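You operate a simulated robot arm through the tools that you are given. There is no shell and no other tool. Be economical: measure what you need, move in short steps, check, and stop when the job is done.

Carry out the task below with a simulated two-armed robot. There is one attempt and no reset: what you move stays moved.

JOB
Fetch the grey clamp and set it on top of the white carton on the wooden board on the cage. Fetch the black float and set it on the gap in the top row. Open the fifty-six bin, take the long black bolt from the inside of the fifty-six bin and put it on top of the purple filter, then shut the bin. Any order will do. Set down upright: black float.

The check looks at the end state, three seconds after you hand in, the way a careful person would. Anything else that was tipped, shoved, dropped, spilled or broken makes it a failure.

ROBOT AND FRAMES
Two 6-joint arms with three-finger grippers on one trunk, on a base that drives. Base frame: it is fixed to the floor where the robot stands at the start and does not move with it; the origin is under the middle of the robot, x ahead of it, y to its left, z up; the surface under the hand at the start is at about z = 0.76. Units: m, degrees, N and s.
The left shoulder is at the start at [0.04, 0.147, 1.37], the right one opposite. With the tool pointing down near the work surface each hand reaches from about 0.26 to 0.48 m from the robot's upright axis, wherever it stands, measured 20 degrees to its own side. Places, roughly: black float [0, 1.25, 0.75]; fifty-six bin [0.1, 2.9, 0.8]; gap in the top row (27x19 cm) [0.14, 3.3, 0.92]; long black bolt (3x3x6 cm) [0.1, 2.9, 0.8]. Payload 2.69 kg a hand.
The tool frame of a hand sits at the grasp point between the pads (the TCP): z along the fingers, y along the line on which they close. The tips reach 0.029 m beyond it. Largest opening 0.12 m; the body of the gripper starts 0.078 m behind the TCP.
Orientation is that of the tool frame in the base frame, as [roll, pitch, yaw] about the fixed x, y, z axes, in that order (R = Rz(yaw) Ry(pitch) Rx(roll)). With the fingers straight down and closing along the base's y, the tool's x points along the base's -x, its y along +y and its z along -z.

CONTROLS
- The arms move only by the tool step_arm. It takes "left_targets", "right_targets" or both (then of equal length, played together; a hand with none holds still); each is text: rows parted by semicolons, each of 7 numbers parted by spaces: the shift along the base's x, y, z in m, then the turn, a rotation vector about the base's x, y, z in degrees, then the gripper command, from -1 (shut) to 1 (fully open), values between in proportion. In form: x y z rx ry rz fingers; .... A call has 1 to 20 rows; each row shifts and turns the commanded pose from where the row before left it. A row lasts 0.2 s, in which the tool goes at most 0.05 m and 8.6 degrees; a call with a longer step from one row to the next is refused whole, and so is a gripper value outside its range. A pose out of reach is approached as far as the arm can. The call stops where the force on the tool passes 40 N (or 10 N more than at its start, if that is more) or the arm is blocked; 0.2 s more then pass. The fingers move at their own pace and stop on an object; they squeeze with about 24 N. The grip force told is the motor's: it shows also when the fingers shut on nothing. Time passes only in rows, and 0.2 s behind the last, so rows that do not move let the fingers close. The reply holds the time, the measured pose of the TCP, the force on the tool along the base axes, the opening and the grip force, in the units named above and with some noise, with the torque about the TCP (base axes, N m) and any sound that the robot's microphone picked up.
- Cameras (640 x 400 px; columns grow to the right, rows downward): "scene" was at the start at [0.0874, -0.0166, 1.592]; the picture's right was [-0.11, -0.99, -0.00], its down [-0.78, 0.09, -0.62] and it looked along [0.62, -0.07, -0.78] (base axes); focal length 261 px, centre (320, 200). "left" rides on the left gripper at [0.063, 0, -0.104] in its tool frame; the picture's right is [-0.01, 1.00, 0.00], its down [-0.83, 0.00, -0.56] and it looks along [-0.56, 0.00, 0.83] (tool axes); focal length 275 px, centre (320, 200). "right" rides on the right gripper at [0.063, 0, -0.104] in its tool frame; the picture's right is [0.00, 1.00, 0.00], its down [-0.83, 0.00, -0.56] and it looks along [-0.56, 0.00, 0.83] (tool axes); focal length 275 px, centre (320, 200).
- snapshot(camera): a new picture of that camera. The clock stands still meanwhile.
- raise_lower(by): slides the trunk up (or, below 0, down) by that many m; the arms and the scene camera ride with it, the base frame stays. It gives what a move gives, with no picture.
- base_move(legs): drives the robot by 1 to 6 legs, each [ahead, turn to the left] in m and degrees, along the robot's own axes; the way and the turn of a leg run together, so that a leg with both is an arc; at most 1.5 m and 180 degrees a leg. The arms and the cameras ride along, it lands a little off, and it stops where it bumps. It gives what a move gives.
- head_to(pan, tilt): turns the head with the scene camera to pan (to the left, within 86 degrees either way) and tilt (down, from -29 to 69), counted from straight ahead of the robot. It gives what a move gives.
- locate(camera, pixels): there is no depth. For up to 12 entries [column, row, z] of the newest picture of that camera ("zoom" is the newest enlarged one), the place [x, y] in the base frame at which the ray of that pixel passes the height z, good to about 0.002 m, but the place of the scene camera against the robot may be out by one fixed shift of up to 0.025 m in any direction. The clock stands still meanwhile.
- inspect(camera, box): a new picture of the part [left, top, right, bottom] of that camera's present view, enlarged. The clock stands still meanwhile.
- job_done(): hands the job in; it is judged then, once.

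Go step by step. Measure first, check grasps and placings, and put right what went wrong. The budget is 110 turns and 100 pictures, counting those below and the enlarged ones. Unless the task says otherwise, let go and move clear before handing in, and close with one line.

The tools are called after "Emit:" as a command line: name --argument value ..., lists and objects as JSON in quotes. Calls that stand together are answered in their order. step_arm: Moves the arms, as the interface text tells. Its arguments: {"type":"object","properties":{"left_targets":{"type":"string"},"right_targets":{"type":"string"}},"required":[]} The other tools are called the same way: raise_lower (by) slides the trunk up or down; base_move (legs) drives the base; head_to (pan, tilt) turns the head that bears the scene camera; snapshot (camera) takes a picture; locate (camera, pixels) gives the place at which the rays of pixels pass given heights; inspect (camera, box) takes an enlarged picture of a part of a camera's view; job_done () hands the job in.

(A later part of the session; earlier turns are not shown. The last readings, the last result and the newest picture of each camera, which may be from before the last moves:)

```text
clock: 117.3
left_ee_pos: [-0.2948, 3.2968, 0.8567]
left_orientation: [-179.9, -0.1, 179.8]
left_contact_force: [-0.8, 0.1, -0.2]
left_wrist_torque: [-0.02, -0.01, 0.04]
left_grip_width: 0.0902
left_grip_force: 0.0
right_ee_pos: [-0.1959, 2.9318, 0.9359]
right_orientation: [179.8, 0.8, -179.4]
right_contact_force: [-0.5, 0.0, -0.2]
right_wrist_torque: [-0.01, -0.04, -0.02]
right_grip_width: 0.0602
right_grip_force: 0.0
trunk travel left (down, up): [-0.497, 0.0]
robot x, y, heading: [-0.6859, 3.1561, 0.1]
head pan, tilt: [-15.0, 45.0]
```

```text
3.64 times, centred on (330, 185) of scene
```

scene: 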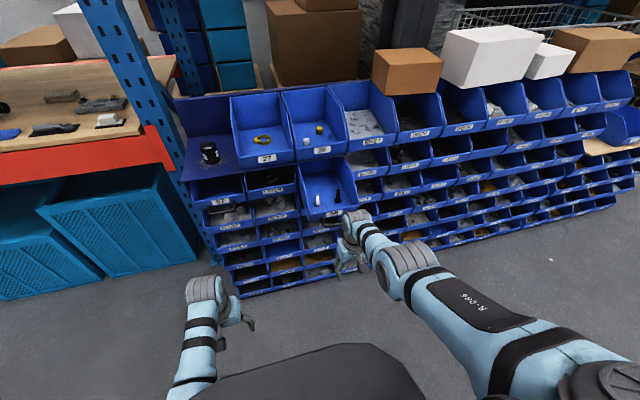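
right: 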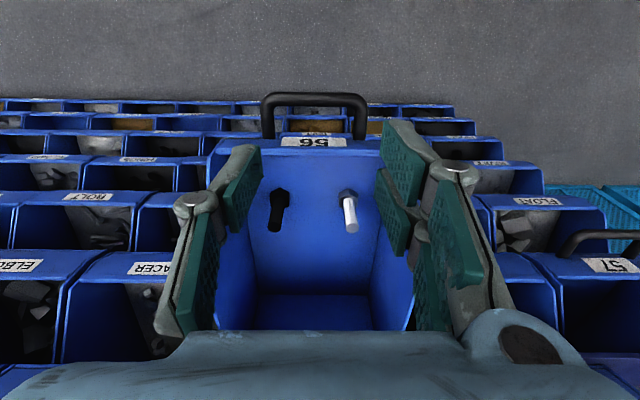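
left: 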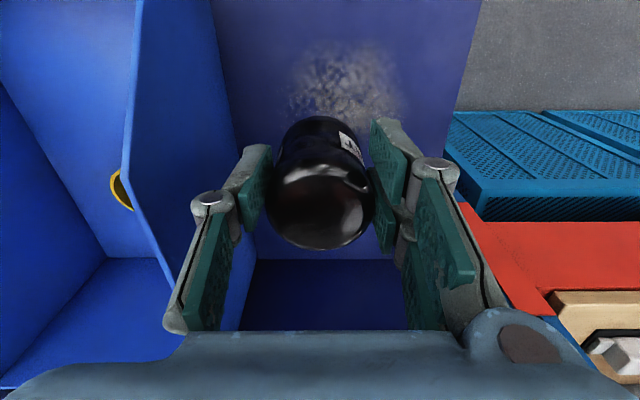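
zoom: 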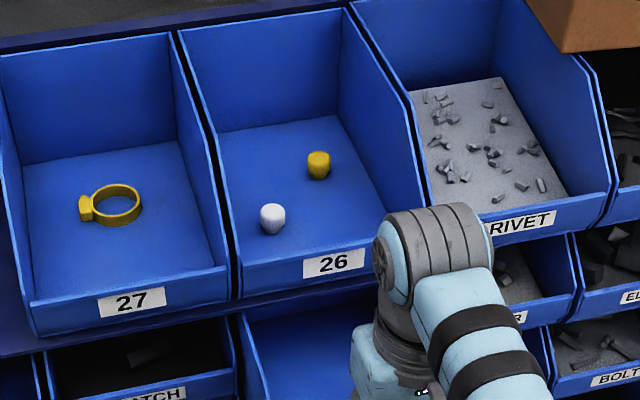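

Bin walls are at y≈2.845 and 3.018, and the bolt is at (-0.088,2.890). Driving 0.105 m nearer and centring with a narrow opening.

Emit:
base_move --legs '[[0.105, 0]]'

Emit:
step_arm --right_targets "0 -0.018 0 0 0 0 -0.4; 0 -0.018 0 0 0 0 -0.4; 0 0 0 0 0 0 -0.4"

Emit:
snapshot --camera "right"

```text
clock: 118.5
left_ee_pos: [-0.195, 3.2956, 0.8586]
left_orientation: [-179.9, 0.1, 179.8]
left_contact_force: [-0.7, 1.0, 0.6]
left_wrist_torque: [-0.01, -0.06, -0.02]
left_grip_width: 0.0901
left_grip_force: 0.0
right_ee_pos: [-0.0985, 2.9304, 0.9384]
right_orientation: [179.8, 1.1, -179.6]
right_contact_force: [-0.8, -0.1, 0.7]
right_wrist_torque: [0.0, -0.05, -0.01]
right_grip_width: 0.0599
right_grip_force: 0.1
trunk travel left (down, up): [-0.497, 0.0]
robot x, y, heading: [-0.5806, 3.1545, -0.1]
head pan, tilt: [-15.0, 45.0]
```

```text
clock: 119.3
left_ee_pos: [-0.189, 3.2956, 0.8562]
left_orientation: [-180.0, -0.3, 179.7]
left_contact_force: [-0.1, -0.2, 0.8]
left_wrist_torque: [-0.02, 0.01, 0.02]
left_grip_width: 0.0899
left_grip_force: 0.0
right_ee_pos: [-0.0924, 2.8937, 0.936]
right_orientation: [179.8, 0.6, -179.6]
right_contact_force: [-0.8, 0.7, 0.2]
right_wrist_torque: [0.01, 0.01, 0.0]
right_grip_width: 0.0361
right_grip_force: 0.1
trunk travel left (down, up): [-0.497, 0.0]
robot x, y, heading: [-0.581, 3.1566, -0.1]
head pan, tilt: [-15.0, 45.0]
```

```text
42 pictures are left
```

right: 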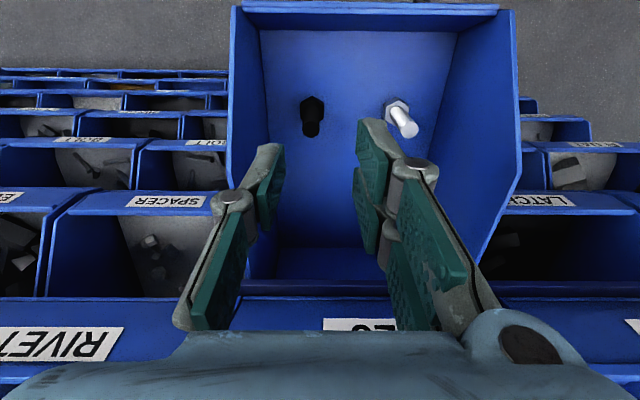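

Emit:
locate --camera "right" --pixels '[[311, 129, 0.84], [312, 108, 0.785], [311, 129, 0.83], [311, 129, 0.85], [300, 300, 0.94], [300, 322, 0.97]]'

Emit:
inspect --camera "right" --box '[260, 70, 440, 190]'

```text
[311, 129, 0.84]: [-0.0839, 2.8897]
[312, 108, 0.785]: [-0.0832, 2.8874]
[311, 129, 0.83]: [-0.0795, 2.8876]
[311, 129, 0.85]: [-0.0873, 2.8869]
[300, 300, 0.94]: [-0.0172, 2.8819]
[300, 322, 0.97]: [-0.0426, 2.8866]
```

```text
3.33 times, centred on (350, 130) of right
```

zoom: 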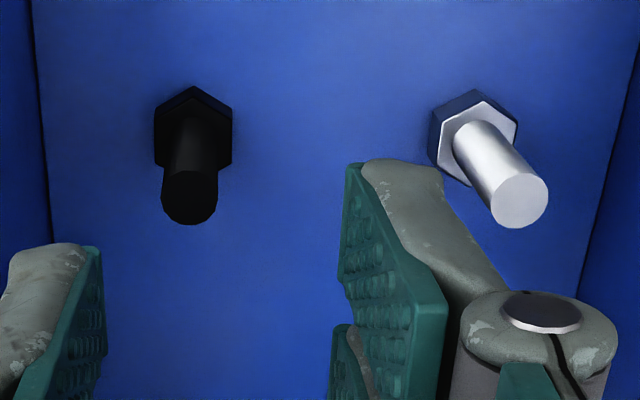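

The bolt is at about (-0.081,2.888), its tip near z 0.825. Moving 11 mm forward and lowering to z≈0.87 to re-check.

Emit:
step_arm --right_targets "0.011 0 0 0 0 0 -0.4; 0 0 -0.035 0 0 0 -0.4; 0 0 -0.03 0 0 0 -0.4; 0 0 0 0 0 0 -0.4"

Emit:
snapshot --camera "right"

```text
clock: 120.3
left_ee_pos: [-0.1885, 3.2953, 0.8551]
left_orientation: [-179.9, -0.3, 179.6]
left_contact_force: [0.2, 0.8, 0.1]
left_wrist_torque: [0.01, 0.02, 0.02]
left_grip_width: 0.0899
left_grip_force: 0.1
right_ee_pos: [-0.086, 2.8969, 0.8723]
right_orientation: [179.8, 0.6, -179.6]
right_contact_force: [-0.2, 0.2, -0.1]
right_wrist_torque: [0.0, 0.02, 0.01]
right_grip_width: 0.0361
right_grip_force: 0.0
right hand out of reach, approached as far as the arm can: row 3
trunk travel left (down, up): [-0.497, 0.0]
robot x, y, heading: [-0.5806, 3.1534, 0.0]
head pan, tilt: [-15.0, 45.0]
```

```text
40 pictures are left
```

right: 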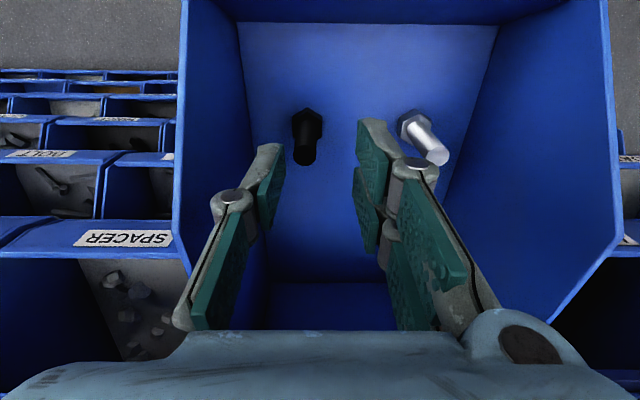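

Emit:
locate --camera "right" --pixels '[[305, 156, 0.83], [305, 156, 0.82], [305, 156, 0.84], [307, 125, 0.785], [200, 260, 0.86]]'

Emit:
raise_lower --by -0.02

Emit:
inspect --camera "right" --box '[180, 90, 460, 280]'

```text
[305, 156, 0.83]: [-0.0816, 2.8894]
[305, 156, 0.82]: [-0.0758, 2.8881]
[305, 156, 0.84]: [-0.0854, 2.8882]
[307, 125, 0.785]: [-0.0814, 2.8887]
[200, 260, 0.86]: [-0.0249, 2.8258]
```

```text
clock: 120.9
left_ee_pos: [-0.1875, 3.2955, 0.8359]
left_orientation: [-179.9, -0.4, 179.8]
left_contact_force: [-0.5, 1.5, 0.5]
left_wrist_torque: [-0.01, 0.01, -0.01]
left_grip_width: 0.09
left_grip_force: 0.1
right_ee_pos: [-0.0852, 2.8969, 0.8515]
right_orientation: [179.8, 0.5, -179.6]
right_contact_force: [-0.1, 0.2, 0.0]
right_wrist_torque: [0.04, 0.0, -0.01]
right_grip_width: 0.036
right_grip_force: 0.0
trunk travel left (down, up): [-0.477, 0.02]
robot x, y, heading: [-0.5805, 3.1539, -0.2]
head pan, tilt: [-15.0, 45.0]
```

```text
2.11 times, centred on (320, 185) of right
```

zoom: 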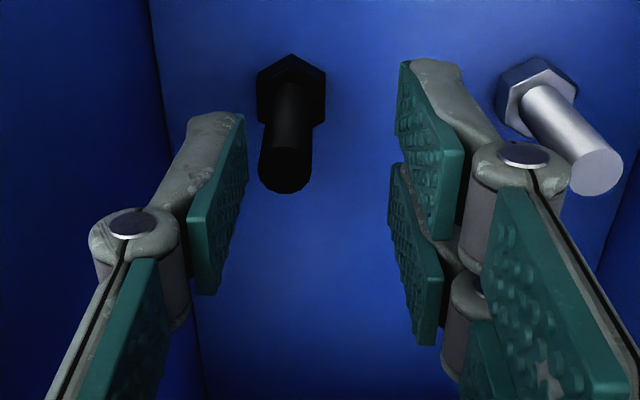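

The bolt shaft is between the pads. Lowering 15 mm and closing.

Emit:
raise_lower --by -0.014

Emit:
step_arm --right_targets "0 0 0 0 0 0 -0.6; 0 0 0 0 0 0 -0.8; 0 0 0 0 0 0 -1; 0 0 0 0 0 0 -1"

Emit:
inspect --camera "right" --box '[180, 90, 460, 280]'

```text
clock: 121.6
left_ee_pos: [-0.1875, 3.2952, 0.8227]
left_orientation: [-179.9, -0.4, 179.7]
left_contact_force: [-1.1, 0.0, 0.9]
left_wrist_torque: [0.02, 0.01, -0.02]
left_grip_width: 0.09
left_grip_force: 0.0
right_ee_pos: [-0.0853, 2.896, 0.8386]
right_orientation: [179.8, 0.4, -179.6]
right_contact_force: [-0.5, 0.7, 0.0]
right_wrist_torque: [0.02, 0.03, -0.02]
right_grip_width: 0.0359
right_grip_force: 0.0
trunk travel left (down, up): [-0.463, 0.034]
robot x, y, heading: [-0.5807, 3.1532, -0.1]
head pan, tilt: [-15.0, 45.0]
```

```text
clock: 122.6
left_ee_pos: [-0.1879, 3.2951, 0.8223]
left_orientation: [-179.9, -0.3, 179.7]
left_contact_force: [-0.6, 0.2, 0.1]
left_wrist_torque: [0.02, -0.02, -0.01]
left_grip_width: 0.0902
left_grip_force: 0.1
right_ee_pos: [-0.0851, 2.8972, 0.8384]
right_orientation: [179.7, 0.5, -179.6]
right_contact_force: [0.5, 0.0, -0.5]
right_wrist_torque: [-0.01, 0.0, 0.02]
right_grip_width: 0.0116
right_grip_force: 24.0
trunk travel left (down, up): [-0.463, 0.034]
robot x, y, heading: [-0.5814, 3.1547, -0.2]
head pan, tilt: [-15.0, 45.0]
```

```text
2.11 times, centred on (320, 185) of right
```

zoom: 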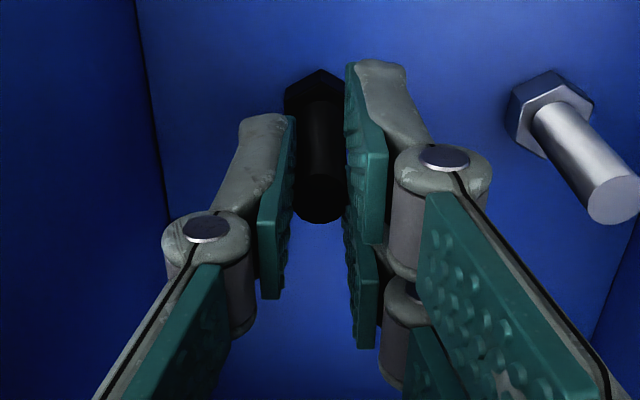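

The bolt is gripped (0.0116 m). Lifting out.

Emit:
raise_lower --by 0.034

Emit:
step_arm --right_targets "0 0 0.03 0 0 0 -1; 0 0 0.03 0 0 0 -1; 0 0 0.02 0 0 0 -1; 0 0 0 0 0 0 -1"

Emit:
snapshot --camera "right"

```text
clock: 123.3
left_ee_pos: [-0.1879, 3.2952, 0.8568]
left_orientation: [-179.9, -0.3, 179.7]
left_contact_force: [0.1, -0.1, 0.4]
left_wrist_torque: [0.02, -0.02, -0.01]
left_grip_width: 0.0898
left_grip_force: 0.1
right_ee_pos: [-0.0856, 2.8965, 0.8717]
right_orientation: [179.8, 0.7, -179.6]
right_contact_force: [0.8, 0.8, -1.0]
right_wrist_torque: [0.01, -0.01, 0.02]
right_grip_width: 0.0117
right_grip_force: 23.5
trunk travel left (down, up): [-0.497, 0.0]
robot x, y, heading: [-0.5796, 3.1554, 0.1]
head pan, tilt: [-15.0, 45.0]
```

```text
clock: 124.3
left_ee_pos: [-0.1886, 3.294, 0.8545]
left_orientation: [-179.9, -0.5, 179.7]
left_contact_force: [-0.3, 0.2, -0.1]
left_wrist_torque: [0.04, -0.01, 0.02]
left_grip_width: 0.0898
left_grip_force: 0.1
right_ee_pos: [-0.0861, 2.8975, 0.952]
right_orientation: [179.8, 0.4, -179.6]
right_contact_force: [0.0, -0.4, -0.8]
right_wrist_torque: [-0.01, 0.0, 0.01]
right_grip_width: 0.0116
right_grip_force: 24.3
trunk travel left (down, up): [-0.497, 0.0]
robot x, y, heading: [-0.5858, 3.1563, -0.1]
head pan, tilt: [-15.0, 45.0]
```

```text
37 pictures are left
```

right: 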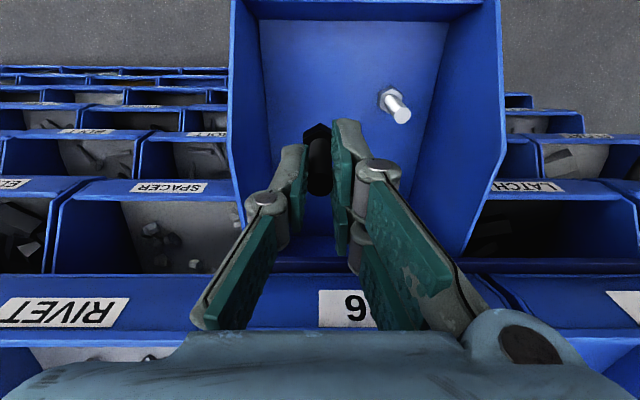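

The bolt is out and clear. To shut the bin I'll use the left hand as a pusher: back away, shift right 0.36 m, and tilt the closed left hand to point forward.

Emit:
base_move --legs '[[-0.3, 0], [0, -90], [0.36, 0], [0, 90]]'

Emit:
step_arm --left_targets "0 0 0 0 -8.2 0 0; 0 0 0 0 -8.2 0 -0.5; 0 0 0 0 -8.2 0 -1; 0 0 0 0 -8.2 0 -1; 0 0 0 0 -8.2 0 -1; 0.01 0 0 0 -8.2 0 -1; 0.01 0 0 0 -8.2 0 -1; 0.01 0 0 0 -8.2 0 -1; 0.01 0 0 0 -8.2 0 -1; 0.01 0 0 0 -8.2 0 -1; 0.01 0 0 0 -8 0 -1; 0 0 0 0 0 0 -1"

Emit:
head_to --pan 5 --tilt 45

Emit:
snapshot --camera "scene"

Emit:
snapshot --camera "left"

```text
clock: 135.9
left_ee_pos: [-0.4886, 2.9546, 0.8552]
left_orientation: [-179.9, -0.4, -178.3]
left_contact_force: [0.0, 0.1, -0.1]
left_wrist_torque: [0.0, 0.02, 0.01]
left_grip_width: 0.0898
left_grip_force: 0.0
right_ee_pos: [-0.3719, 2.5609, 0.9527]
right_orientation: [179.8, 0.6, -177.7]
right_contact_force: [0.6, 0.5, -1.3]
right_wrist_torque: [-0.05, 0.0, 0.02]
right_grip_width: 0.0113
right_grip_force: 24.0
trunk travel left (down, up): [-0.497, 0.0]
robot x, y, heading: [-0.8771, 2.8003, 2.1]
head pan, tilt: [-15.0, 45.0]
```

```text
clock: 137.1
left_ee_pos: [-0.3996, 2.9626, 0.9287]
left_orientation: [-179.9, 47.6, -178.9]
left_contact_force: [0.2, -0.2, -0.2]
left_wrist_torque: [-0.05, 0.0, 0.0]
left_grip_width: 0.0
left_grip_force: 24.0
right_ee_pos: [-0.3719, 2.5601, 0.9515]
right_orientation: [179.7, 0.6, -177.7]
right_contact_force: [-0.1, 0.3, -1.2]
right_wrist_torque: [0.0, 0.01, 0.0]
right_grip_width: 0.0113
right_grip_force: 23.8
trunk travel left (down, up): [-0.497, 0.0]
robot x, y, heading: [-0.88, 2.8028, 1.8]
head pan, tilt: [-15.0, 45.0]
stopped in row 5 (left hand): the arm was blocked; the commanded pose is now the measured one
```

```text
clock: 137.9
left_ee_pos: [-0.4001, 2.9645, 0.927]
left_orientation: [-179.9, 47.7, -178.8]
left_contact_force: [-0.1, -0.2, -0.1]
left_wrist_torque: [0.0, 0.0, -0.02]
left_grip_width: 0.0
left_grip_force: 23.9
right_ee_pos: [-0.3723, 2.561, 0.9522]
right_orientation: [179.7, 0.6, -177.8]
right_contact_force: [0.3, 0.4, -0.6]
right_wrist_torque: [-0.01, 0.01, -0.01]
right_grip_width: 0.0114
right_grip_force: 23.7
trunk travel left (down, up): [-0.497, 0.0]
robot x, y, heading: [-0.8782, 2.8028, 2.0]
head pan, tilt: [5.0, 45.0]
```

```text
36 pictures are left
```

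scene: 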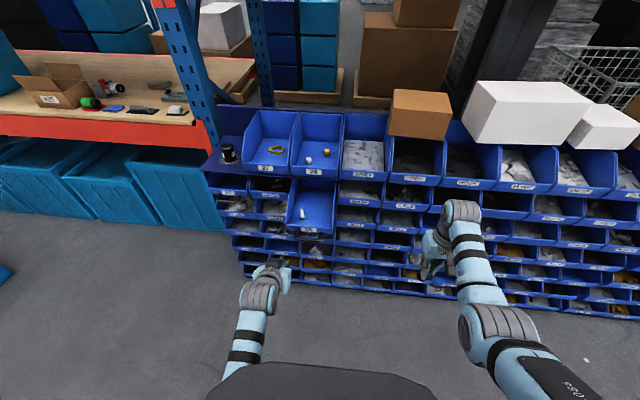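

```text
35 pictures are left
```

left: 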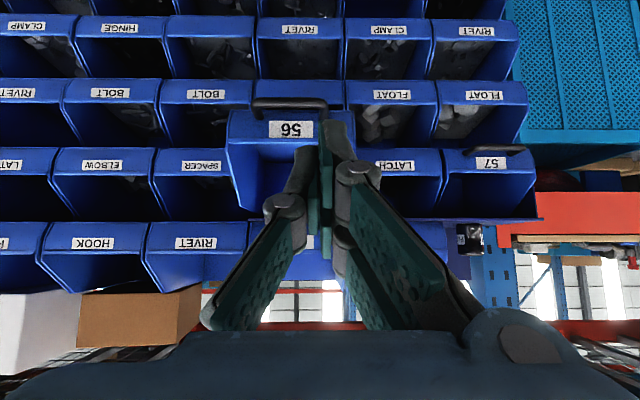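

The left hand stopped at 48° tilt, which suffices to push the label panel from above the handle. Squaring the base, tucking the right hand (bolt) back, and extending the left.

Emit:
base_move --legs '[[0, -2.0]]'

Emit:
step_arm --left_targets "0.012 -0.003 -0.006 0 0 0 -1; 0.012 -0.003 -0.006 0 0 0 -1; 0.012 -0.003 -0.006 0 0 0 -1; 0.012 -0.003 -0.006 0 0 0 -1; 0.012 -0.002 -0.006 0 0 0 -1; 0 0 0 0 0 0 -1" --right_targets "-0.026 -0.006 -0.006 0 0 0 -1; -0.026 -0.006 -0.006 0 0 0 -1; -0.026 -0.006 -0.006 0 0 0 -1; -0.026 -0.006 -0.006 0 0 0 -1; -0.026 -0.006 -0.006 0 0 0 -1; 0 0 0 0 0 0 -1"

```text
clock: 138.7
left_ee_pos: [-0.3949, 2.948, 0.9278]
left_orientation: [-179.8, 47.5, 179.3]
left_contact_force: [0.0, 0.3, 0.3]
left_wrist_torque: [-0.01, -0.04, -0.04]
left_grip_width: 0.0002
left_grip_force: 24.2
right_ee_pos: [-0.3812, 2.5448, 0.9519]
right_orientation: [179.8, 0.7, -179.6]
right_contact_force: [0.2, 0.5, -1.1]
right_wrist_torque: [0.01, 0.01, 0.0]
right_grip_width: 0.0113
right_grip_force: 24.6
trunk travel left (down, up): [-0.497, 0.0]
robot x, y, heading: [-0.8768, 2.8009, 0.1]
head pan, tilt: [5.0, 45.0]
```

```text
clock: 140.1
left_ee_pos: [-0.3364, 2.9339, 0.8988]
left_orientation: [-180.0, 47.6, 179.3]
left_contact_force: [0.6, -0.3, -0.2]
left_wrist_torque: [0.03, 0.02, 0.01]
left_grip_width: 0.0
left_grip_force: 24.1
right_ee_pos: [-0.51, 2.515, 0.9213]
right_orientation: [179.8, 0.6, -179.6]
right_contact_force: [0.0, -0.2, 0.1]
right_wrist_torque: [0.01, 0.02, -0.01]
right_grip_width: 0.0114
right_grip_force: 24.5
trunk travel left (down, up): [-0.497, 0.0]
robot x, y, heading: [-0.8736, 2.7962, -0.1]
head pan, tilt: [5.0, 45.0]
```

Emit:
raise_lower --by -0.07

Emit:
base_move --legs '[[0.115, 0]]'

Emit:
snapshot --camera "left"

Emit:
inspect --camera "scene" --box '[220, 140, 420, 300]'

```text
clock: 141.2
left_ee_pos: [-0.3373, 2.9325, 0.8295]
left_orientation: [-179.9, 47.6, 179.2]
left_contact_force: [-0.5, -0.5, -0.6]
left_wrist_torque: [0.0, 0.03, 0.0]
left_grip_width: 0.0
left_grip_force: 24.1
right_ee_pos: [-0.5109, 2.5155, 0.8521]
right_orientation: [179.9, 0.6, -179.5]
right_contact_force: [-0.3, 0.0, -0.5]
right_wrist_torque: [0.02, 0.04, -0.01]
right_grip_width: 0.0116
right_grip_force: 23.9
trunk travel left (down, up): [-0.427, 0.07]
robot x, y, heading: [-0.8752, 2.8003, 0.0]
head pan, tilt: [5.0, 45.0]
```

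```text
clock: 142.4
left_ee_pos: [-0.2213, 2.9351, 0.8305]
left_orientation: [-179.9, 47.7, 179.4]
left_contact_force: [-0.5, 0.5, 0.7]
left_wrist_torque: [0.0, -0.02, 0.0]
left_grip_width: 0.0
left_grip_force: 24.0
right_ee_pos: [-0.3953, 2.5163, 0.8536]
right_orientation: [179.8, 0.6, -179.5]
right_contact_force: [-0.8, -0.1, -1.0]
right_wrist_torque: [-0.01, -0.04, -0.01]
right_grip_width: 0.0113
right_grip_force: 23.7
trunk travel left (down, up): [-0.427, 0.07]
robot x, y, heading: [-0.7585, 2.8016, 0.1]
head pan, tilt: [5.0, 45.0]
```

```text
34 pictures are left
```

left: 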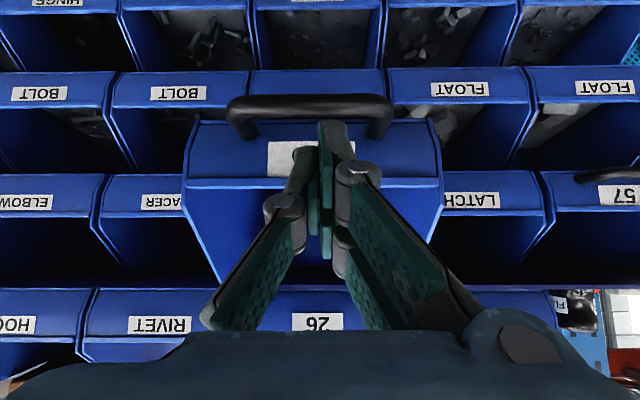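

```text
2.50 times, centred on (320, 220) of scene
```

zoom: 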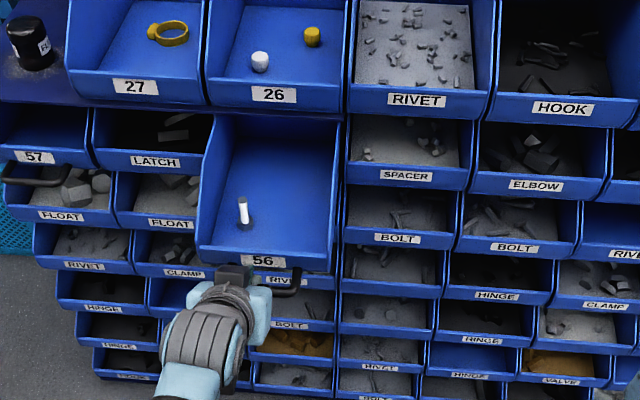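

The closed tips are in front of the 56 label. Pushing with the base in stages.

Emit:
base_move --legs '[[0.07, 0]]'

Emit:
snapshot --camera "left"

```text
clock: 143.4
left_ee_pos: [-0.1544, 2.9365, 0.8322]
left_orientation: [-179.9, 47.8, 179.4]
left_contact_force: [-0.7, 0.0, 0.6]
left_wrist_torque: [-0.01, 0.0, 0.03]
left_grip_width: 0.0
left_grip_force: 29.0
right_ee_pos: [-0.326, 2.5164, 0.8544]
right_orientation: [179.8, 0.8, -179.5]
right_contact_force: [0.1, 0.9, -0.9]
right_wrist_torque: [0.0, -0.05, -0.03]
right_grip_width: 0.0116
right_grip_force: 24.4
trunk travel left (down, up): [-0.427, 0.07]
robot x, y, heading: [-0.6871, 2.798, 0.2]
head pan, tilt: [5.0, 45.0]
```

```text
32 pictures are left
```

left: 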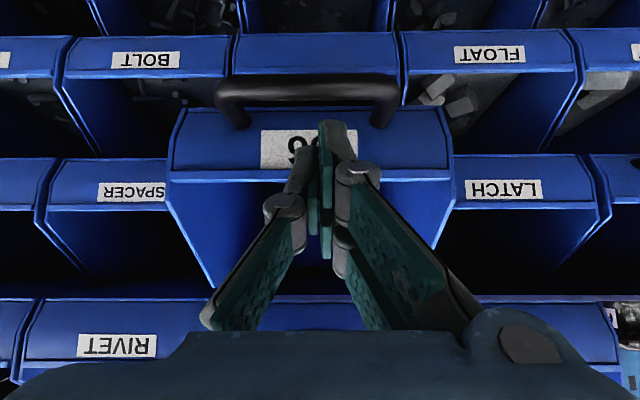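

Emit:
base_move --legs '[[0.09, 0]]'

Emit:
snapshot --camera "left"

Emit:
inspect --camera "scene" --box '[200, 140, 440, 330]'

```text
clock: 144.5
left_ee_pos: [-0.0636, 2.9357, 0.8305]
left_orientation: [-179.9, 47.7, 179.3]
left_contact_force: [0.2, 0.3, 0.2]
left_wrist_torque: [0.01, 0.02, -0.04]
left_grip_width: 0.0002
left_grip_force: 28.8
right_ee_pos: [-0.2343, 2.517, 0.8536]
right_orientation: [179.8, 0.7, -179.5]
right_contact_force: [-0.6, 0.2, -0.1]
right_wrist_torque: [0.03, 0.01, -0.01]
right_grip_width: 0.0115
right_grip_force: 24.1
trunk travel left (down, up): [-0.427, 0.07]
robot x, y, heading: [-0.5985, 2.8028, 0.1]
head pan, tilt: [5.0, 45.0]
```

```text
31 pictures are left
```

left: 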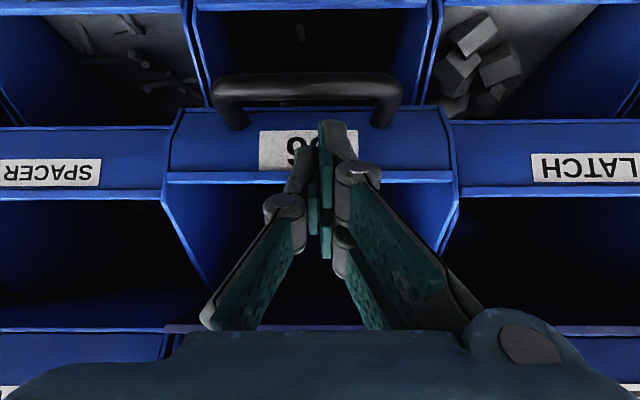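

```text
2.11 times, centred on (320, 235) of scene
```

zoom: 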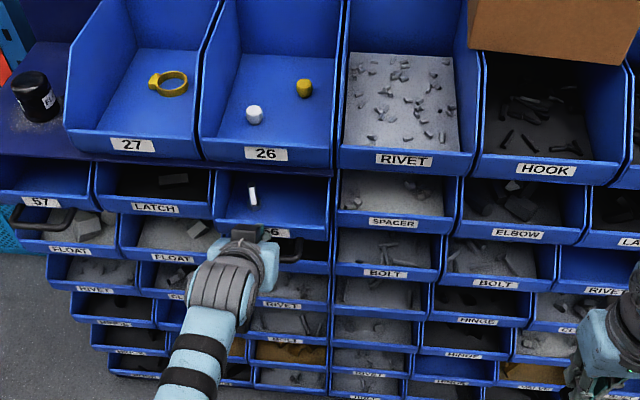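

Nearly shut; it still stands about 3 cm proud. Pushing 0.03 m more.

Emit:
base_move --legs '[[0.03, 0]]'

Emit:
snapshot --camera "left"

```text
clock: 145.4
left_ee_pos: [-0.0321, 2.9352, 0.8269]
left_orientation: [-179.9, 47.4, 179.3]
left_contact_force: [0.1, 0.5, 0.4]
left_wrist_torque: [0.0, 0.01, 0.01]
left_grip_width: 0.0001
left_grip_force: 28.5
right_ee_pos: [-0.2035, 2.5162, 0.8519]
right_orientation: [179.7, 0.7, -179.5]
right_contact_force: [-0.9, 1.0, 0.1]
right_wrist_torque: [-0.02, -0.02, 0.01]
right_grip_width: 0.0114
right_grip_force: 23.9
trunk travel left (down, up): [-0.427, 0.07]
robot x, y, heading: [-0.568, 2.802, -0.1]
head pan, tilt: [5.0, 45.0]
```

```text
29 pictures are left
```

left: 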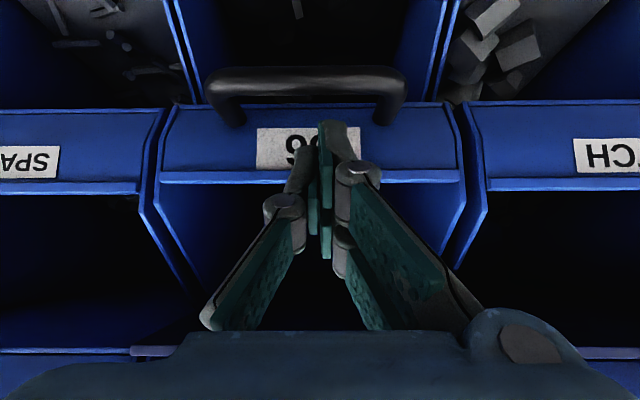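

About 1 cm remains (lip row 178 vs neighbours 187). Finishing with small arm steps.

Emit:
step_arm --left_targets "0.005 0 0 0 0 0 -1; 0.004 0 0 0 0 0 -1; 0.003 0 0 0 0 0 -1; 0 0 0 0 0 0 -1"

Emit:
snapshot --camera "left"

```text
clock: 146.4
left_ee_pos: [-0.024, 2.9337, 0.8294]
left_orientation: [180.0, 47.5, 179.3]
left_contact_force: [-22.4, 0.0, 5.6]
left_wrist_torque: [0.02, 0.07, 0.01]
left_grip_width: 0.0061
left_grip_force: 28.6
right_ee_pos: [-0.2051, 2.5161, 0.8535]
right_orientation: [179.8, 0.9, -179.5]
right_contact_force: [0.8, -0.5, -0.4]
right_wrist_torque: [0.01, 0.01, -0.02]
right_grip_width: 0.0115
right_grip_force: 24.4
trunk travel left (down, up): [-0.427, 0.07]
robot x, y, heading: [-0.5703, 2.8048, 0.0]
head pan, tilt: [5.0, 45.0]
```

```text
28 pictures are left
```

left: 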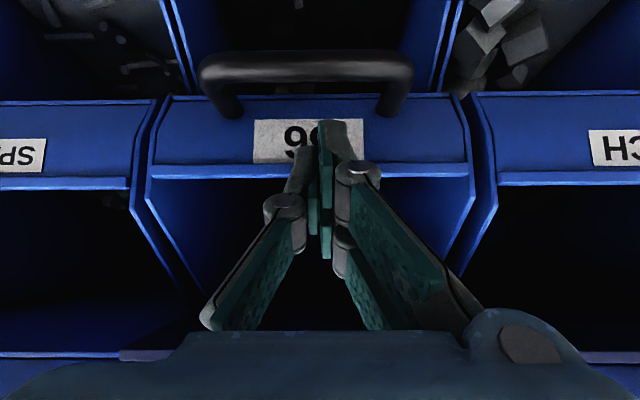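

The push met 22 N: the bin is shut against its stop, and it sits relative to its neighbours as before opening. Backing out to check the bin.

Emit:
step_arm --left_targets "-0.01 0 0 0 0 0 -1; -0.02 0 0 0 0 0 -1; 0 0 0 0 0 0 -1"

Emit:
base_move --legs '[[-0.4, 0]]'

Emit:
inspect --camera "scene" --box '[180, 100, 440, 260]'

```text
clock: 147.2
left_ee_pos: [-0.0477, 2.9358, 0.8292]
left_orientation: [-179.9, 47.3, 179.4]
left_contact_force: [0.1, 0.4, -1.0]
left_wrist_torque: [0.04, 0.03, 0.02]
left_grip_width: 0.0
left_grip_force: 28.2
right_ee_pos: [-0.201, 2.5151, 0.8515]
right_orientation: [179.8, 0.5, -179.5]
right_contact_force: [-1.1, 0.2, 0.0]
right_wrist_torque: [-0.01, 0.05, -0.01]
right_grip_width: 0.0115
right_grip_force: 24.2
trunk travel left (down, up): [-0.427, 0.07]
robot x, y, heading: [-0.5708, 2.7986, -0.1]
head pan, tilt: [5.0, 45.0]
```

```text
clock: 149.7
left_ee_pos: [-0.4403, 2.9338, 0.8271]
left_orientation: [-179.9, 47.2, 178.9]
left_contact_force: [-0.2, -1.0, 0.4]
left_wrist_torque: [-0.02, -0.02, 0.01]
left_grip_width: 0.0
left_grip_force: 28.2
right_ee_pos: [-0.5964, 2.5162, 0.8509]
right_orientation: [179.9, 0.3, -179.9]
right_contact_force: [0.4, 0.5, -0.6]
right_wrist_torque: [0.02, 0.03, 0.04]
right_grip_width: 0.0112
right_grip_force: 23.4
trunk travel left (down, up): [-0.427, 0.07]
robot x, y, heading: [-0.9612, 2.8025, -0.4]
head pan, tilt: [5.0, 45.0]
```

```text
2.46 times, centred on (310, 180) of scene
```

zoom: 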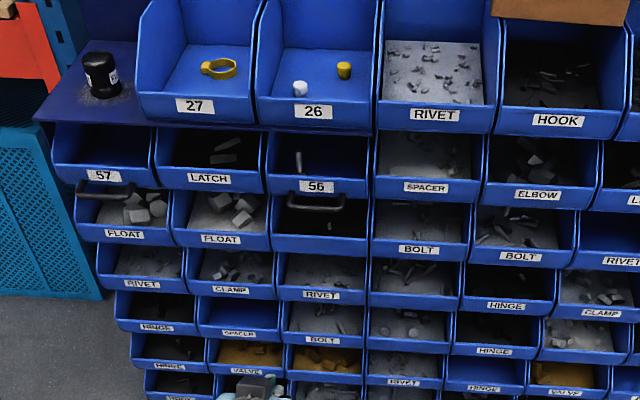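

Bin 56 is shut, the silver bolt and the float stand fine. Now tucking the left hand outward, raising the trunk, and driving back to the board.

Emit:
raise_lower --by 0.07

Emit:
step_arm --left_targets "-0.02 0.015 -0.008 0 7.9 0 -1; -0.02 0.015 -0.008 0 7.9 0 -1; -0.02 0.015 -0.008 0 7.9 0 -1; -0.02 0.015 -0.008 0 7.9 0 -1; -0.02 0.015 -0.008 0 7.9 0 -1; -0.02 0.015 -0.008 0 7.9 0 -1; 0 0 0 0 0 0 -1"

Emit:
base_move --legs '[[0, -89.6], [1.5, 0], [1.5, 0], [0.12, 0], [0, 90]]'

Emit:
head_to --pan 20 --tilt 30

Emit:
snapshot --camera "scene"

```text
clock: 150.7
left_ee_pos: [-0.4407, 2.9342, 0.8967]
left_orientation: [-179.9, 47.2, 179.0]
left_contact_force: [0.1, -0.1, -0.6]
left_wrist_torque: [0.04, -0.02, -0.03]
left_grip_width: 0.0002
left_grip_force: 28.7
right_ee_pos: [-0.5983, 2.5151, 0.9213]
right_orientation: [179.8, 0.4, -179.9]
right_contact_force: [0.1, -0.5, -0.8]
right_wrist_torque: [-0.04, 0.0, 0.01]
right_grip_width: 0.0115
right_grip_force: 24.2
trunk travel left (down, up): [-0.497, 0.0]
robot x, y, heading: [-0.9614, 2.802, -0.1]
head pan, tilt: [5.0, 45.0]
```

```text
clock: 152.3
left_ee_pos: [-0.5611, 3.0247, 0.8471]
left_orientation: [-179.2, -0.2, 179.3]
left_contact_force: [0.2, -0.1, -0.7]
left_wrist_torque: [0.0, -0.01, 0.02]
left_grip_width: 0.0
left_grip_force: 28.1
right_ee_pos: [-0.5983, 2.5144, 0.9222]
right_orientation: [179.8, 0.5, -179.8]
right_contact_force: [-0.6, -0.1, -0.3]
right_wrist_torque: [-0.02, 0.02, 0.01]
right_grip_width: 0.0116
right_grip_force: 24.1
trunk travel left (down, up): [-0.497, 0.0]
robot x, y, heading: [-0.9621, 2.8045, -0.1]
head pan, tilt: [5.0, 45.0]
```

```text
clock: 175.1
left_ee_pos: [-0.6277, -0.0703, 0.8479]
left_orientation: [-179.2, -0.1, 178.2]
left_contact_force: [0.2, -0.1, 0.0]
left_wrist_torque: [0.0, 0.01, 0.0]
left_grip_width: 0.0001
left_grip_force: 29.0
right_ee_pos: [-0.6751, -0.5795, 0.9214]
right_orientation: [179.8, 0.5, 179.0]
right_contact_force: [0.4, -0.3, -1.3]
right_wrist_torque: [0.02, 0.02, 0.0]
right_grip_width: 0.0114
right_grip_force: 23.8
trunk travel left (down, up): [-0.497, 0.0]
robot x, y, heading: [-1.0366, -0.2804, -1.5]
head pan, tilt: [5.0, 45.0]
```

```text
clock: 175.9
left_ee_pos: [-0.627, -0.069, 0.8484]
left_orientation: [-179.1, 0.0, 178.1]
left_contact_force: [0.1, 0.6, 0.0]
left_wrist_torque: [-0.01, -0.01, -0.01]
left_grip_width: 0.0
left_grip_force: 28.5
right_ee_pos: [-0.6762, -0.5786, 0.921]
right_orientation: [179.8, 0.5, 178.9]
right_contact_force: [0.4, 0.5, 0.0]
right_wrist_torque: [0.01, 0.0, -0.01]
right_grip_width: 0.0116
right_grip_force: 24.5
trunk travel left (down, up): [-0.497, 0.0]
robot x, y, heading: [-1.0353, -0.2824, -1.2]
head pan, tilt: [20.0, 30.0]
```

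```text
26 pictures are left
```

scene: 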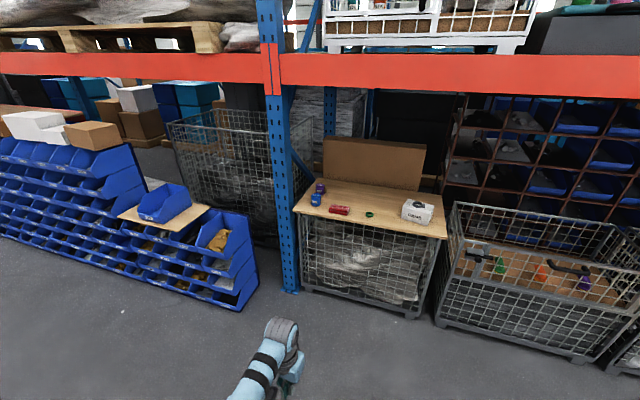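

The board, clamp-on-carton and filter are all in view. Measuring the upright's foot (290,290) and the board's near edge.

Emit:
locate --camera "scene" --pixels '[[282, 290, 0.0], [298, 292, 0.0], [294, 210, 0.755], [446, 238, 0.755], [321, 188, 0.8], [300, 290, 0.0], [427, 318, 0.0]]'

Emit:
inspect --camera "scene" --box '[270, 150, 470, 270]'

```text
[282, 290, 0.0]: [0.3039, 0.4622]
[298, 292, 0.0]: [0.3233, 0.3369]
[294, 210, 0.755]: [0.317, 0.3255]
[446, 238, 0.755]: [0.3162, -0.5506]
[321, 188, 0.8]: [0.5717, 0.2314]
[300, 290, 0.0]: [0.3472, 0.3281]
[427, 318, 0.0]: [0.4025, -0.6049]
```

```text
3.20 times, centred on (370, 210) of scene
```

zoom: 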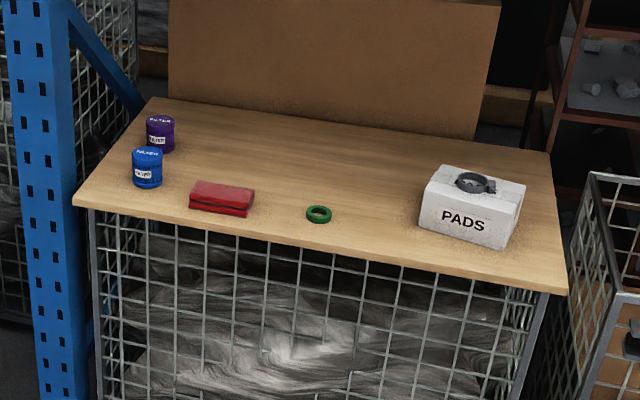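

The upright stands at (0.31, 0.34–0.46), right beside the board, so a twisted approach is tight. I'll return to the start stance and hand the bolt over via the board; first the left hand goes back to its start posture.

Emit:
step_arm --left_targets "0.033 -0.03 0 0 0 0 -0.4; 0.033 -0.03 0 0 0 0 -0.4; 0.033 -0.03 0 0 0 0 -0.4; 0.033 -0.03 0 0 0 0 -0.4; 0 0 0.04 0 0 0 -0.4; 0 0 0.04 0 0 0 -0.4; 0 0 0.04 0 0 0 -0.4; 0 0 0.04 0 0 0 -0.4; 0 0 0.04 0 0 0 -0.4; 0 0 0 0 0 0 -0.4" --right_targets "0.02 0 0.005 0 0 0 -1; 0.02 0.01 0.005 0 0 0 -1; 0.02 0.01 0.01 0 0 0 -1; 0.02 0.01 0.01 0 0 0 -1; 0 0 0 0 0 0 -1; 0 0 0 0 0 0 -1; 0 0 0 0 0 0 -1; 0 0 0 0 0 0 -1; 0 0 0 0 0 0 -1; 0 0 0 0 0 0 -1"

Emit:
base_move --legs '[[0, 91.2], [0.28, 0], [0, -90], [0.5, 0]]'

```text
clock: 178.1
left_ee_pos: [-0.5327, -0.1629, 1.0531]
left_orientation: [-179.2, 0.0, 178.1]
left_contact_force: [0.4, -0.8, 0.3]
left_wrist_torque: [0.0, -0.02, -0.02]
left_grip_width: 0.036
left_grip_force: 0.0
left hand out of reach, approached as far as the arm can: row 3, 4, 9
right_ee_pos: [-0.5962, -0.5478, 0.9483]
right_orientation: [179.8, 0.4, 179.0]
right_contact_force: [0.4, -0.5, -0.2]
right_wrist_torque: [-0.03, 0.01, 0.02]
right_grip_width: 0.0116
right_grip_force: 23.6
trunk travel left (down, up): [-0.497, 0.0]
robot x, y, heading: [-1.035, -0.2861, -1.7]
head pan, tilt: [20.0, 30.0]
```

```text
clock: 190.3
left_ee_pos: [-0.0186, 0.0612, 1.054]
left_orientation: [-179.2, 0.0, 175.6]
left_contact_force: [-0.5, -0.3, 0.0]
left_wrist_torque: [-0.02, -0.05, -0.02]
left_grip_width: 0.0362
left_grip_force: 0.1
right_ee_pos: [-0.0982, -0.3194, 0.9504]
right_orientation: [179.8, 0.5, 176.3]
right_contact_force: [-0.4, 0.2, 0.7]
right_wrist_torque: [0.03, 0.02, 0.0]
right_grip_width: 0.0118
right_grip_force: 24.2
trunk travel left (down, up): [-0.497, 0.0]
robot x, y, heading: [-0.5236, -0.0368, -3.7]
head pan, tilt: [20.0, 30.0]
```

Squaring up, shifting the bolt hand away from the carton side, and driving in.

Emit:
step_arm --right_targets "0.01 0.04 0 0 0 0 -1; 0.01 0.04 0 0 0 0 -1; 0.01 0.04 0 0 0 0 -1; 0 0 0 0 0 0 -1"

Emit:
base_move --legs '[[0, 4.5], [0.52, 0]]'

Emit:
head_to --pan 0 --tilt 55

Emit:
snapshot --camera "scene"

Emit:
snapshot --camera "right"

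```text
clock: 191.3
left_ee_pos: [-0.0161, 0.0618, 1.0538]
left_orientation: [-179.3, -0.1, 175.5]
left_contact_force: [0.0, 0.5, -0.1]
left_wrist_torque: [-0.01, 0.06, 0.0]
left_grip_width: 0.0361
left_grip_force: 0.0
right_ee_pos: [-0.0679, -0.2008, 0.9488]
right_orientation: [179.8, 0.5, 176.3]
right_contact_force: [-0.2, 0.2, -1.5]
right_wrist_torque: [0.04, 0.01, 0.0]
right_grip_width: 0.0115
right_grip_force: 24.5
trunk travel left (down, up): [-0.497, 0.0]
robot x, y, heading: [-0.5249, -0.0359, -4.2]
head pan, tilt: [20.0, 30.0]
```

```text
clock: 194.8
left_ee_pos: [0.4911, 0.1026, 1.0541]
left_orientation: [-179.1, 0.0, 179.8]
left_contact_force: [-0.4, 0.0, 0.2]
left_wrist_torque: [0.01, -0.01, -0.03]
left_grip_width: 0.0359
left_grip_force: 0.1
right_ee_pos: [0.4591, -0.1624, 0.9499]
right_orientation: [179.8, 0.6, -179.4]
right_contact_force: [-0.7, 0.1, -0.5]
right_wrist_torque: [0.02, 0.03, 0.02]
right_grip_width: 0.0111
right_grip_force: 23.8
trunk travel left (down, up): [-0.497, 0.0]
robot x, y, heading: [-0.0064, -0.033, 0.4]
head pan, tilt: [20.0, 30.0]
```

```text
clock: 195.7
left_ee_pos: [0.4924, 0.1026, 1.0517]
left_orientation: [-179.2, -0.1, 179.8]
left_contact_force: [-0.8, 0.2, 0.4]
left_wrist_torque: [0.01, 0.03, -0.03]
left_grip_width: 0.0359
left_grip_force: 0.1
right_ee_pos: [0.462, -0.1634, 0.9484]
right_orientation: [179.8, 0.5, -179.4]
right_contact_force: [0.0, 0.1, -0.7]
right_wrist_torque: [-0.02, 0.04, 0.02]
right_grip_width: 0.0116
right_grip_force: 23.4
trunk travel left (down, up): [-0.497, 0.0]
robot x, y, heading: [-0.005, -0.0364, 0.2]
head pan, tilt: [0.0, 55.0]
```

```text
24 pictures are left
```

scene: 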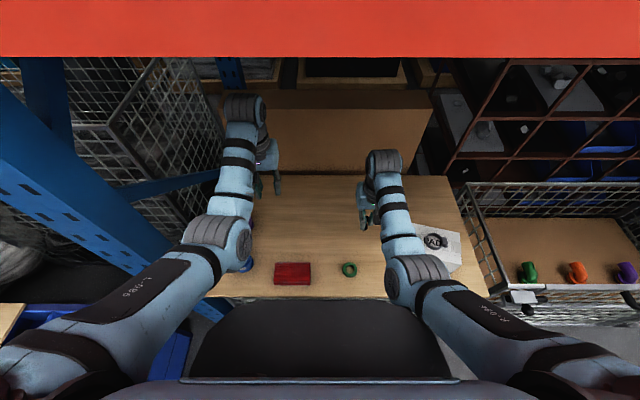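

```text
23 pictures are left
```

right: 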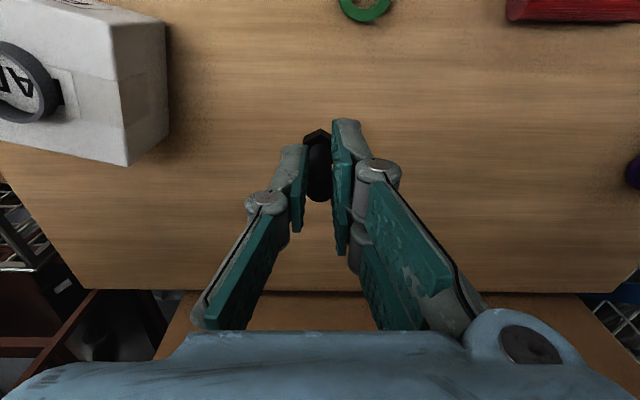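

All clear. I'll set the bolt on free wood near (0.475,-0.07): shift, lower the trunk 0.1 m, then step down to contact.

Emit:
step_arm --right_targets "0.007 0.045 0 0 0 0 -1; 0.006 0.045 0 0 0 0 -1; 0 0 0 0 0 0 -1"

Emit:
raise_lower --by -0.1

Emit:
step_arm --right_targets "0 0 -0.015 0 0 0 -1; 0 0 -0.004 0 0 0 -1; 0 0 -0.003 0 0 0 -1; 0 0 -0.003 0 0 0 -1; 0 0 0 0 0 0 -1"

Emit:
inspect --camera "right" --box '[240, 90, 400, 210]'

```text
clock: 196.5
left_ee_pos: [0.4929, 0.102, 1.0536]
left_orientation: [-179.2, -0.1, 179.8]
left_contact_force: [-0.5, 0.4, -0.4]
left_wrist_torque: [-0.01, -0.01, -0.01]
left_grip_width: 0.0358
left_grip_force: 0.0
right_ee_pos: [0.4769, -0.079, 0.9496]
right_orientation: [-179.9, 0.6, -179.6]
right_contact_force: [-0.4, -0.7, -0.1]
right_wrist_torque: [-0.02, -0.01, 0.02]
right_grip_width: 0.0114
right_grip_force: 24.4
trunk travel left (down, up): [-0.497, 0.0]
robot x, y, heading: [-0.0082, -0.0334, 0.5]
head pan, tilt: [0.0, 55.0]
```

```text
clock: 197.8
left_ee_pos: [0.4918, 0.1014, 0.9532]
left_orientation: [-179.2, -0.1, 179.9]
left_contact_force: [-0.7, -0.7, 0.2]
left_wrist_torque: [0.0, 0.04, 0.0]
left_grip_width: 0.036
left_grip_force: 0.0
right_ee_pos: [0.4768, -0.0787, 0.8491]
right_orientation: [180.0, 0.5, -179.5]
right_contact_force: [0.4, -0.1, -0.3]
right_wrist_torque: [0.0, -0.04, -0.03]
right_grip_width: 0.0115
right_grip_force: 23.9
trunk travel left (down, up): [-0.397, 0.1]
robot x, y, heading: [-0.006, -0.0365, -0.1]
head pan, tilt: [0.0, 55.0]
```

```text
clock: 199.0
left_ee_pos: [0.4905, 0.1037, 0.9556]
left_orientation: [-179.1, 0.1, 179.9]
left_contact_force: [-0.5, 0.0, -1.0]
left_wrist_torque: [-0.04, 0.01, 0.0]
left_grip_width: 0.036
left_grip_force: 0.1
right_ee_pos: [0.4739, -0.0744, 0.8251]
right_orientation: [179.8, 0.7, -179.3]
right_contact_force: [3.4, 5.5, 20.2]
right_wrist_torque: [0.24, -0.35, 0.05]
right_grip_width: 0.0115
right_grip_force: 24.4
trunk travel left (down, up): [-0.397, 0.1]
robot x, y, heading: [-0.0039, -0.0342, 0.2]
head pan, tilt: [0.0, 55.0]
```

```text
3.33 times, centred on (320, 150) of right
```

zoom: 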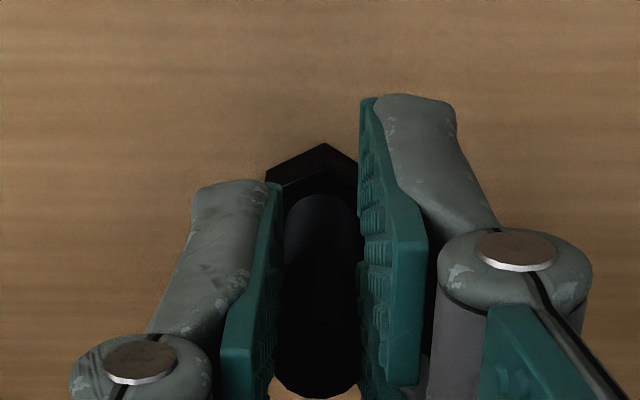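

Contact (20 N) at TCP z 0.825: the bolt is standing on the board. Easing and releasing.

Emit:
step_arm --right_targets "0 0 0.003 0 0 0 -1; 0 0 0 0 0 0 -0.7; 0 0 0 0 0 0 -0.4; 0 0 0 0 0 0 -0.2; 0 0 0.03 0 0 0 -0.2; 0 0 0.04 0 0 0 -0.2; 0 0 0.03 0 0 0 -0.2; 0 0 0 0 0 0 -0.2"

Emit:
snapshot --camera "right"

```text
clock: 200.8
left_ee_pos: [0.4924, 0.1023, 0.9547]
left_orientation: [-179.1, -0.1, 179.8]
left_contact_force: [0.2, 0.7, 0.0]
left_wrist_torque: [0.01, 0.0, 0.01]
left_grip_width: 0.0359
left_grip_force: 0.0
right_ee_pos: [0.4815, -0.0881, 0.9256]
right_orientation: [-179.2, 0.7, 179.6]
right_contact_force: [-0.4, -0.5, -0.3]
right_wrist_torque: [0.01, -0.01, 0.01]
right_grip_width: 0.0479
right_grip_force: 0.1
trunk travel left (down, up): [-0.397, 0.1]
robot x, y, heading: [-0.006, -0.0354, 0.2]
head pan, tilt: [0.0, 55.0]
```

```text
21 pictures are left
```

right: 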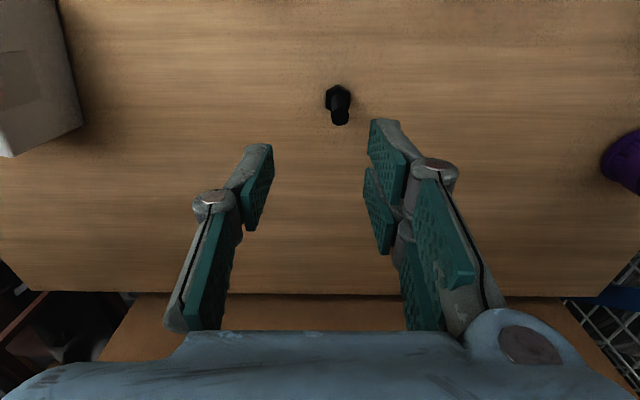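

The bolt stands at (338,100). Measuring it, then clearing the right hand to the right and bringing the left over it.

Emit:
locate --camera "right" --pixels '[[338, 97, 0.77], [341, 118, 0.82], [341, 118, 0.83], [634, 160, 0.8]]'

Emit:
step_arm --right_targets "-0.01 -0.04 0 0 0 0 -0.2; -0.01 -0.04 0 0 0 0 -0.2; -0.01 -0.04 0 0 0 0 -0.2; -0.01 -0.04 0 0 0 0 -0.2; 0 0 0 0 0 0 -0.2"

Emit:
step_arm --left_targets "0 -0.045 0 0 0 0 -0.3; 0 -0.045 0 0 0 0 -0.3; 0 -0.045 0 0 0 0 -0.3; -0.015 -0.035 0 0 0 0 -0.3; 0 0 0 0 0 0 -0.3"

Emit:
snapshot --camera "left"

```text
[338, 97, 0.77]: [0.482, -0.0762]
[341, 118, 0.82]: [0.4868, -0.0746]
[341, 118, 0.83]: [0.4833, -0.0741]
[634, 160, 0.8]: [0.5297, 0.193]
```

```text
clock: 202.0
left_ee_pos: [0.4925, 0.1031, 0.9525]
left_orientation: [-179.3, -0.2, 179.8]
left_contact_force: [-0.1, -0.5, 0.3]
left_wrist_torque: [-0.03, -0.02, 0.03]
left_grip_width: 0.036
left_grip_force: 0.0
right_ee_pos: [0.4586, -0.2324, 0.908]
right_orientation: [179.8, 0.5, -179.3]
right_contact_force: [0.7, -0.9, 0.5]
right_wrist_torque: [0.0, 0.02, 0.04]
right_grip_width: 0.048
right_grip_force: 0.1
right hand out of reach, approached as far as the arm can: row 2, 3, 4
trunk travel left (down, up): [-0.397, 0.1]
robot x, y, heading: [-0.0042, -0.0334, 0.2]
head pan, tilt: [0.0, 55.0]
```

```text
clock: 203.2
left_ee_pos: [0.5085, -0.0268, 0.9505]
left_orientation: [-179.0, -0.1, 179.9]
left_contact_force: [0.5, 0.5, 0.3]
left_wrist_torque: [-0.01, -0.02, -0.02]
left_grip_width: 0.0422
left_grip_force: 0.1
left hand out of reach, approached as far as the arm can: row 3, 4
right_ee_pos: [0.458, -0.2311, 0.9069]
right_orientation: [179.8, 0.6, -179.2]
right_contact_force: [-1.0, 0.2, 0.5]
right_wrist_torque: [-0.02, 0.01, 0.01]
right_grip_width: 0.0481
right_grip_force: 0.1
trunk travel left (down, up): [-0.397, 0.1]
robot x, y, heading: [-0.0062, -0.0366, 0.1]
head pan, tilt: [0.0, 55.0]
```

```text
20 pictures are left
```

left: 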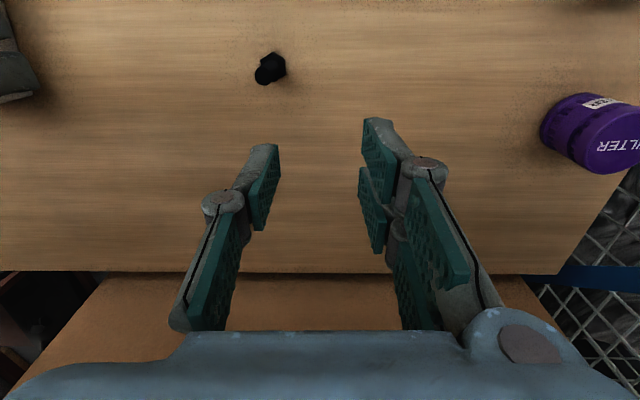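

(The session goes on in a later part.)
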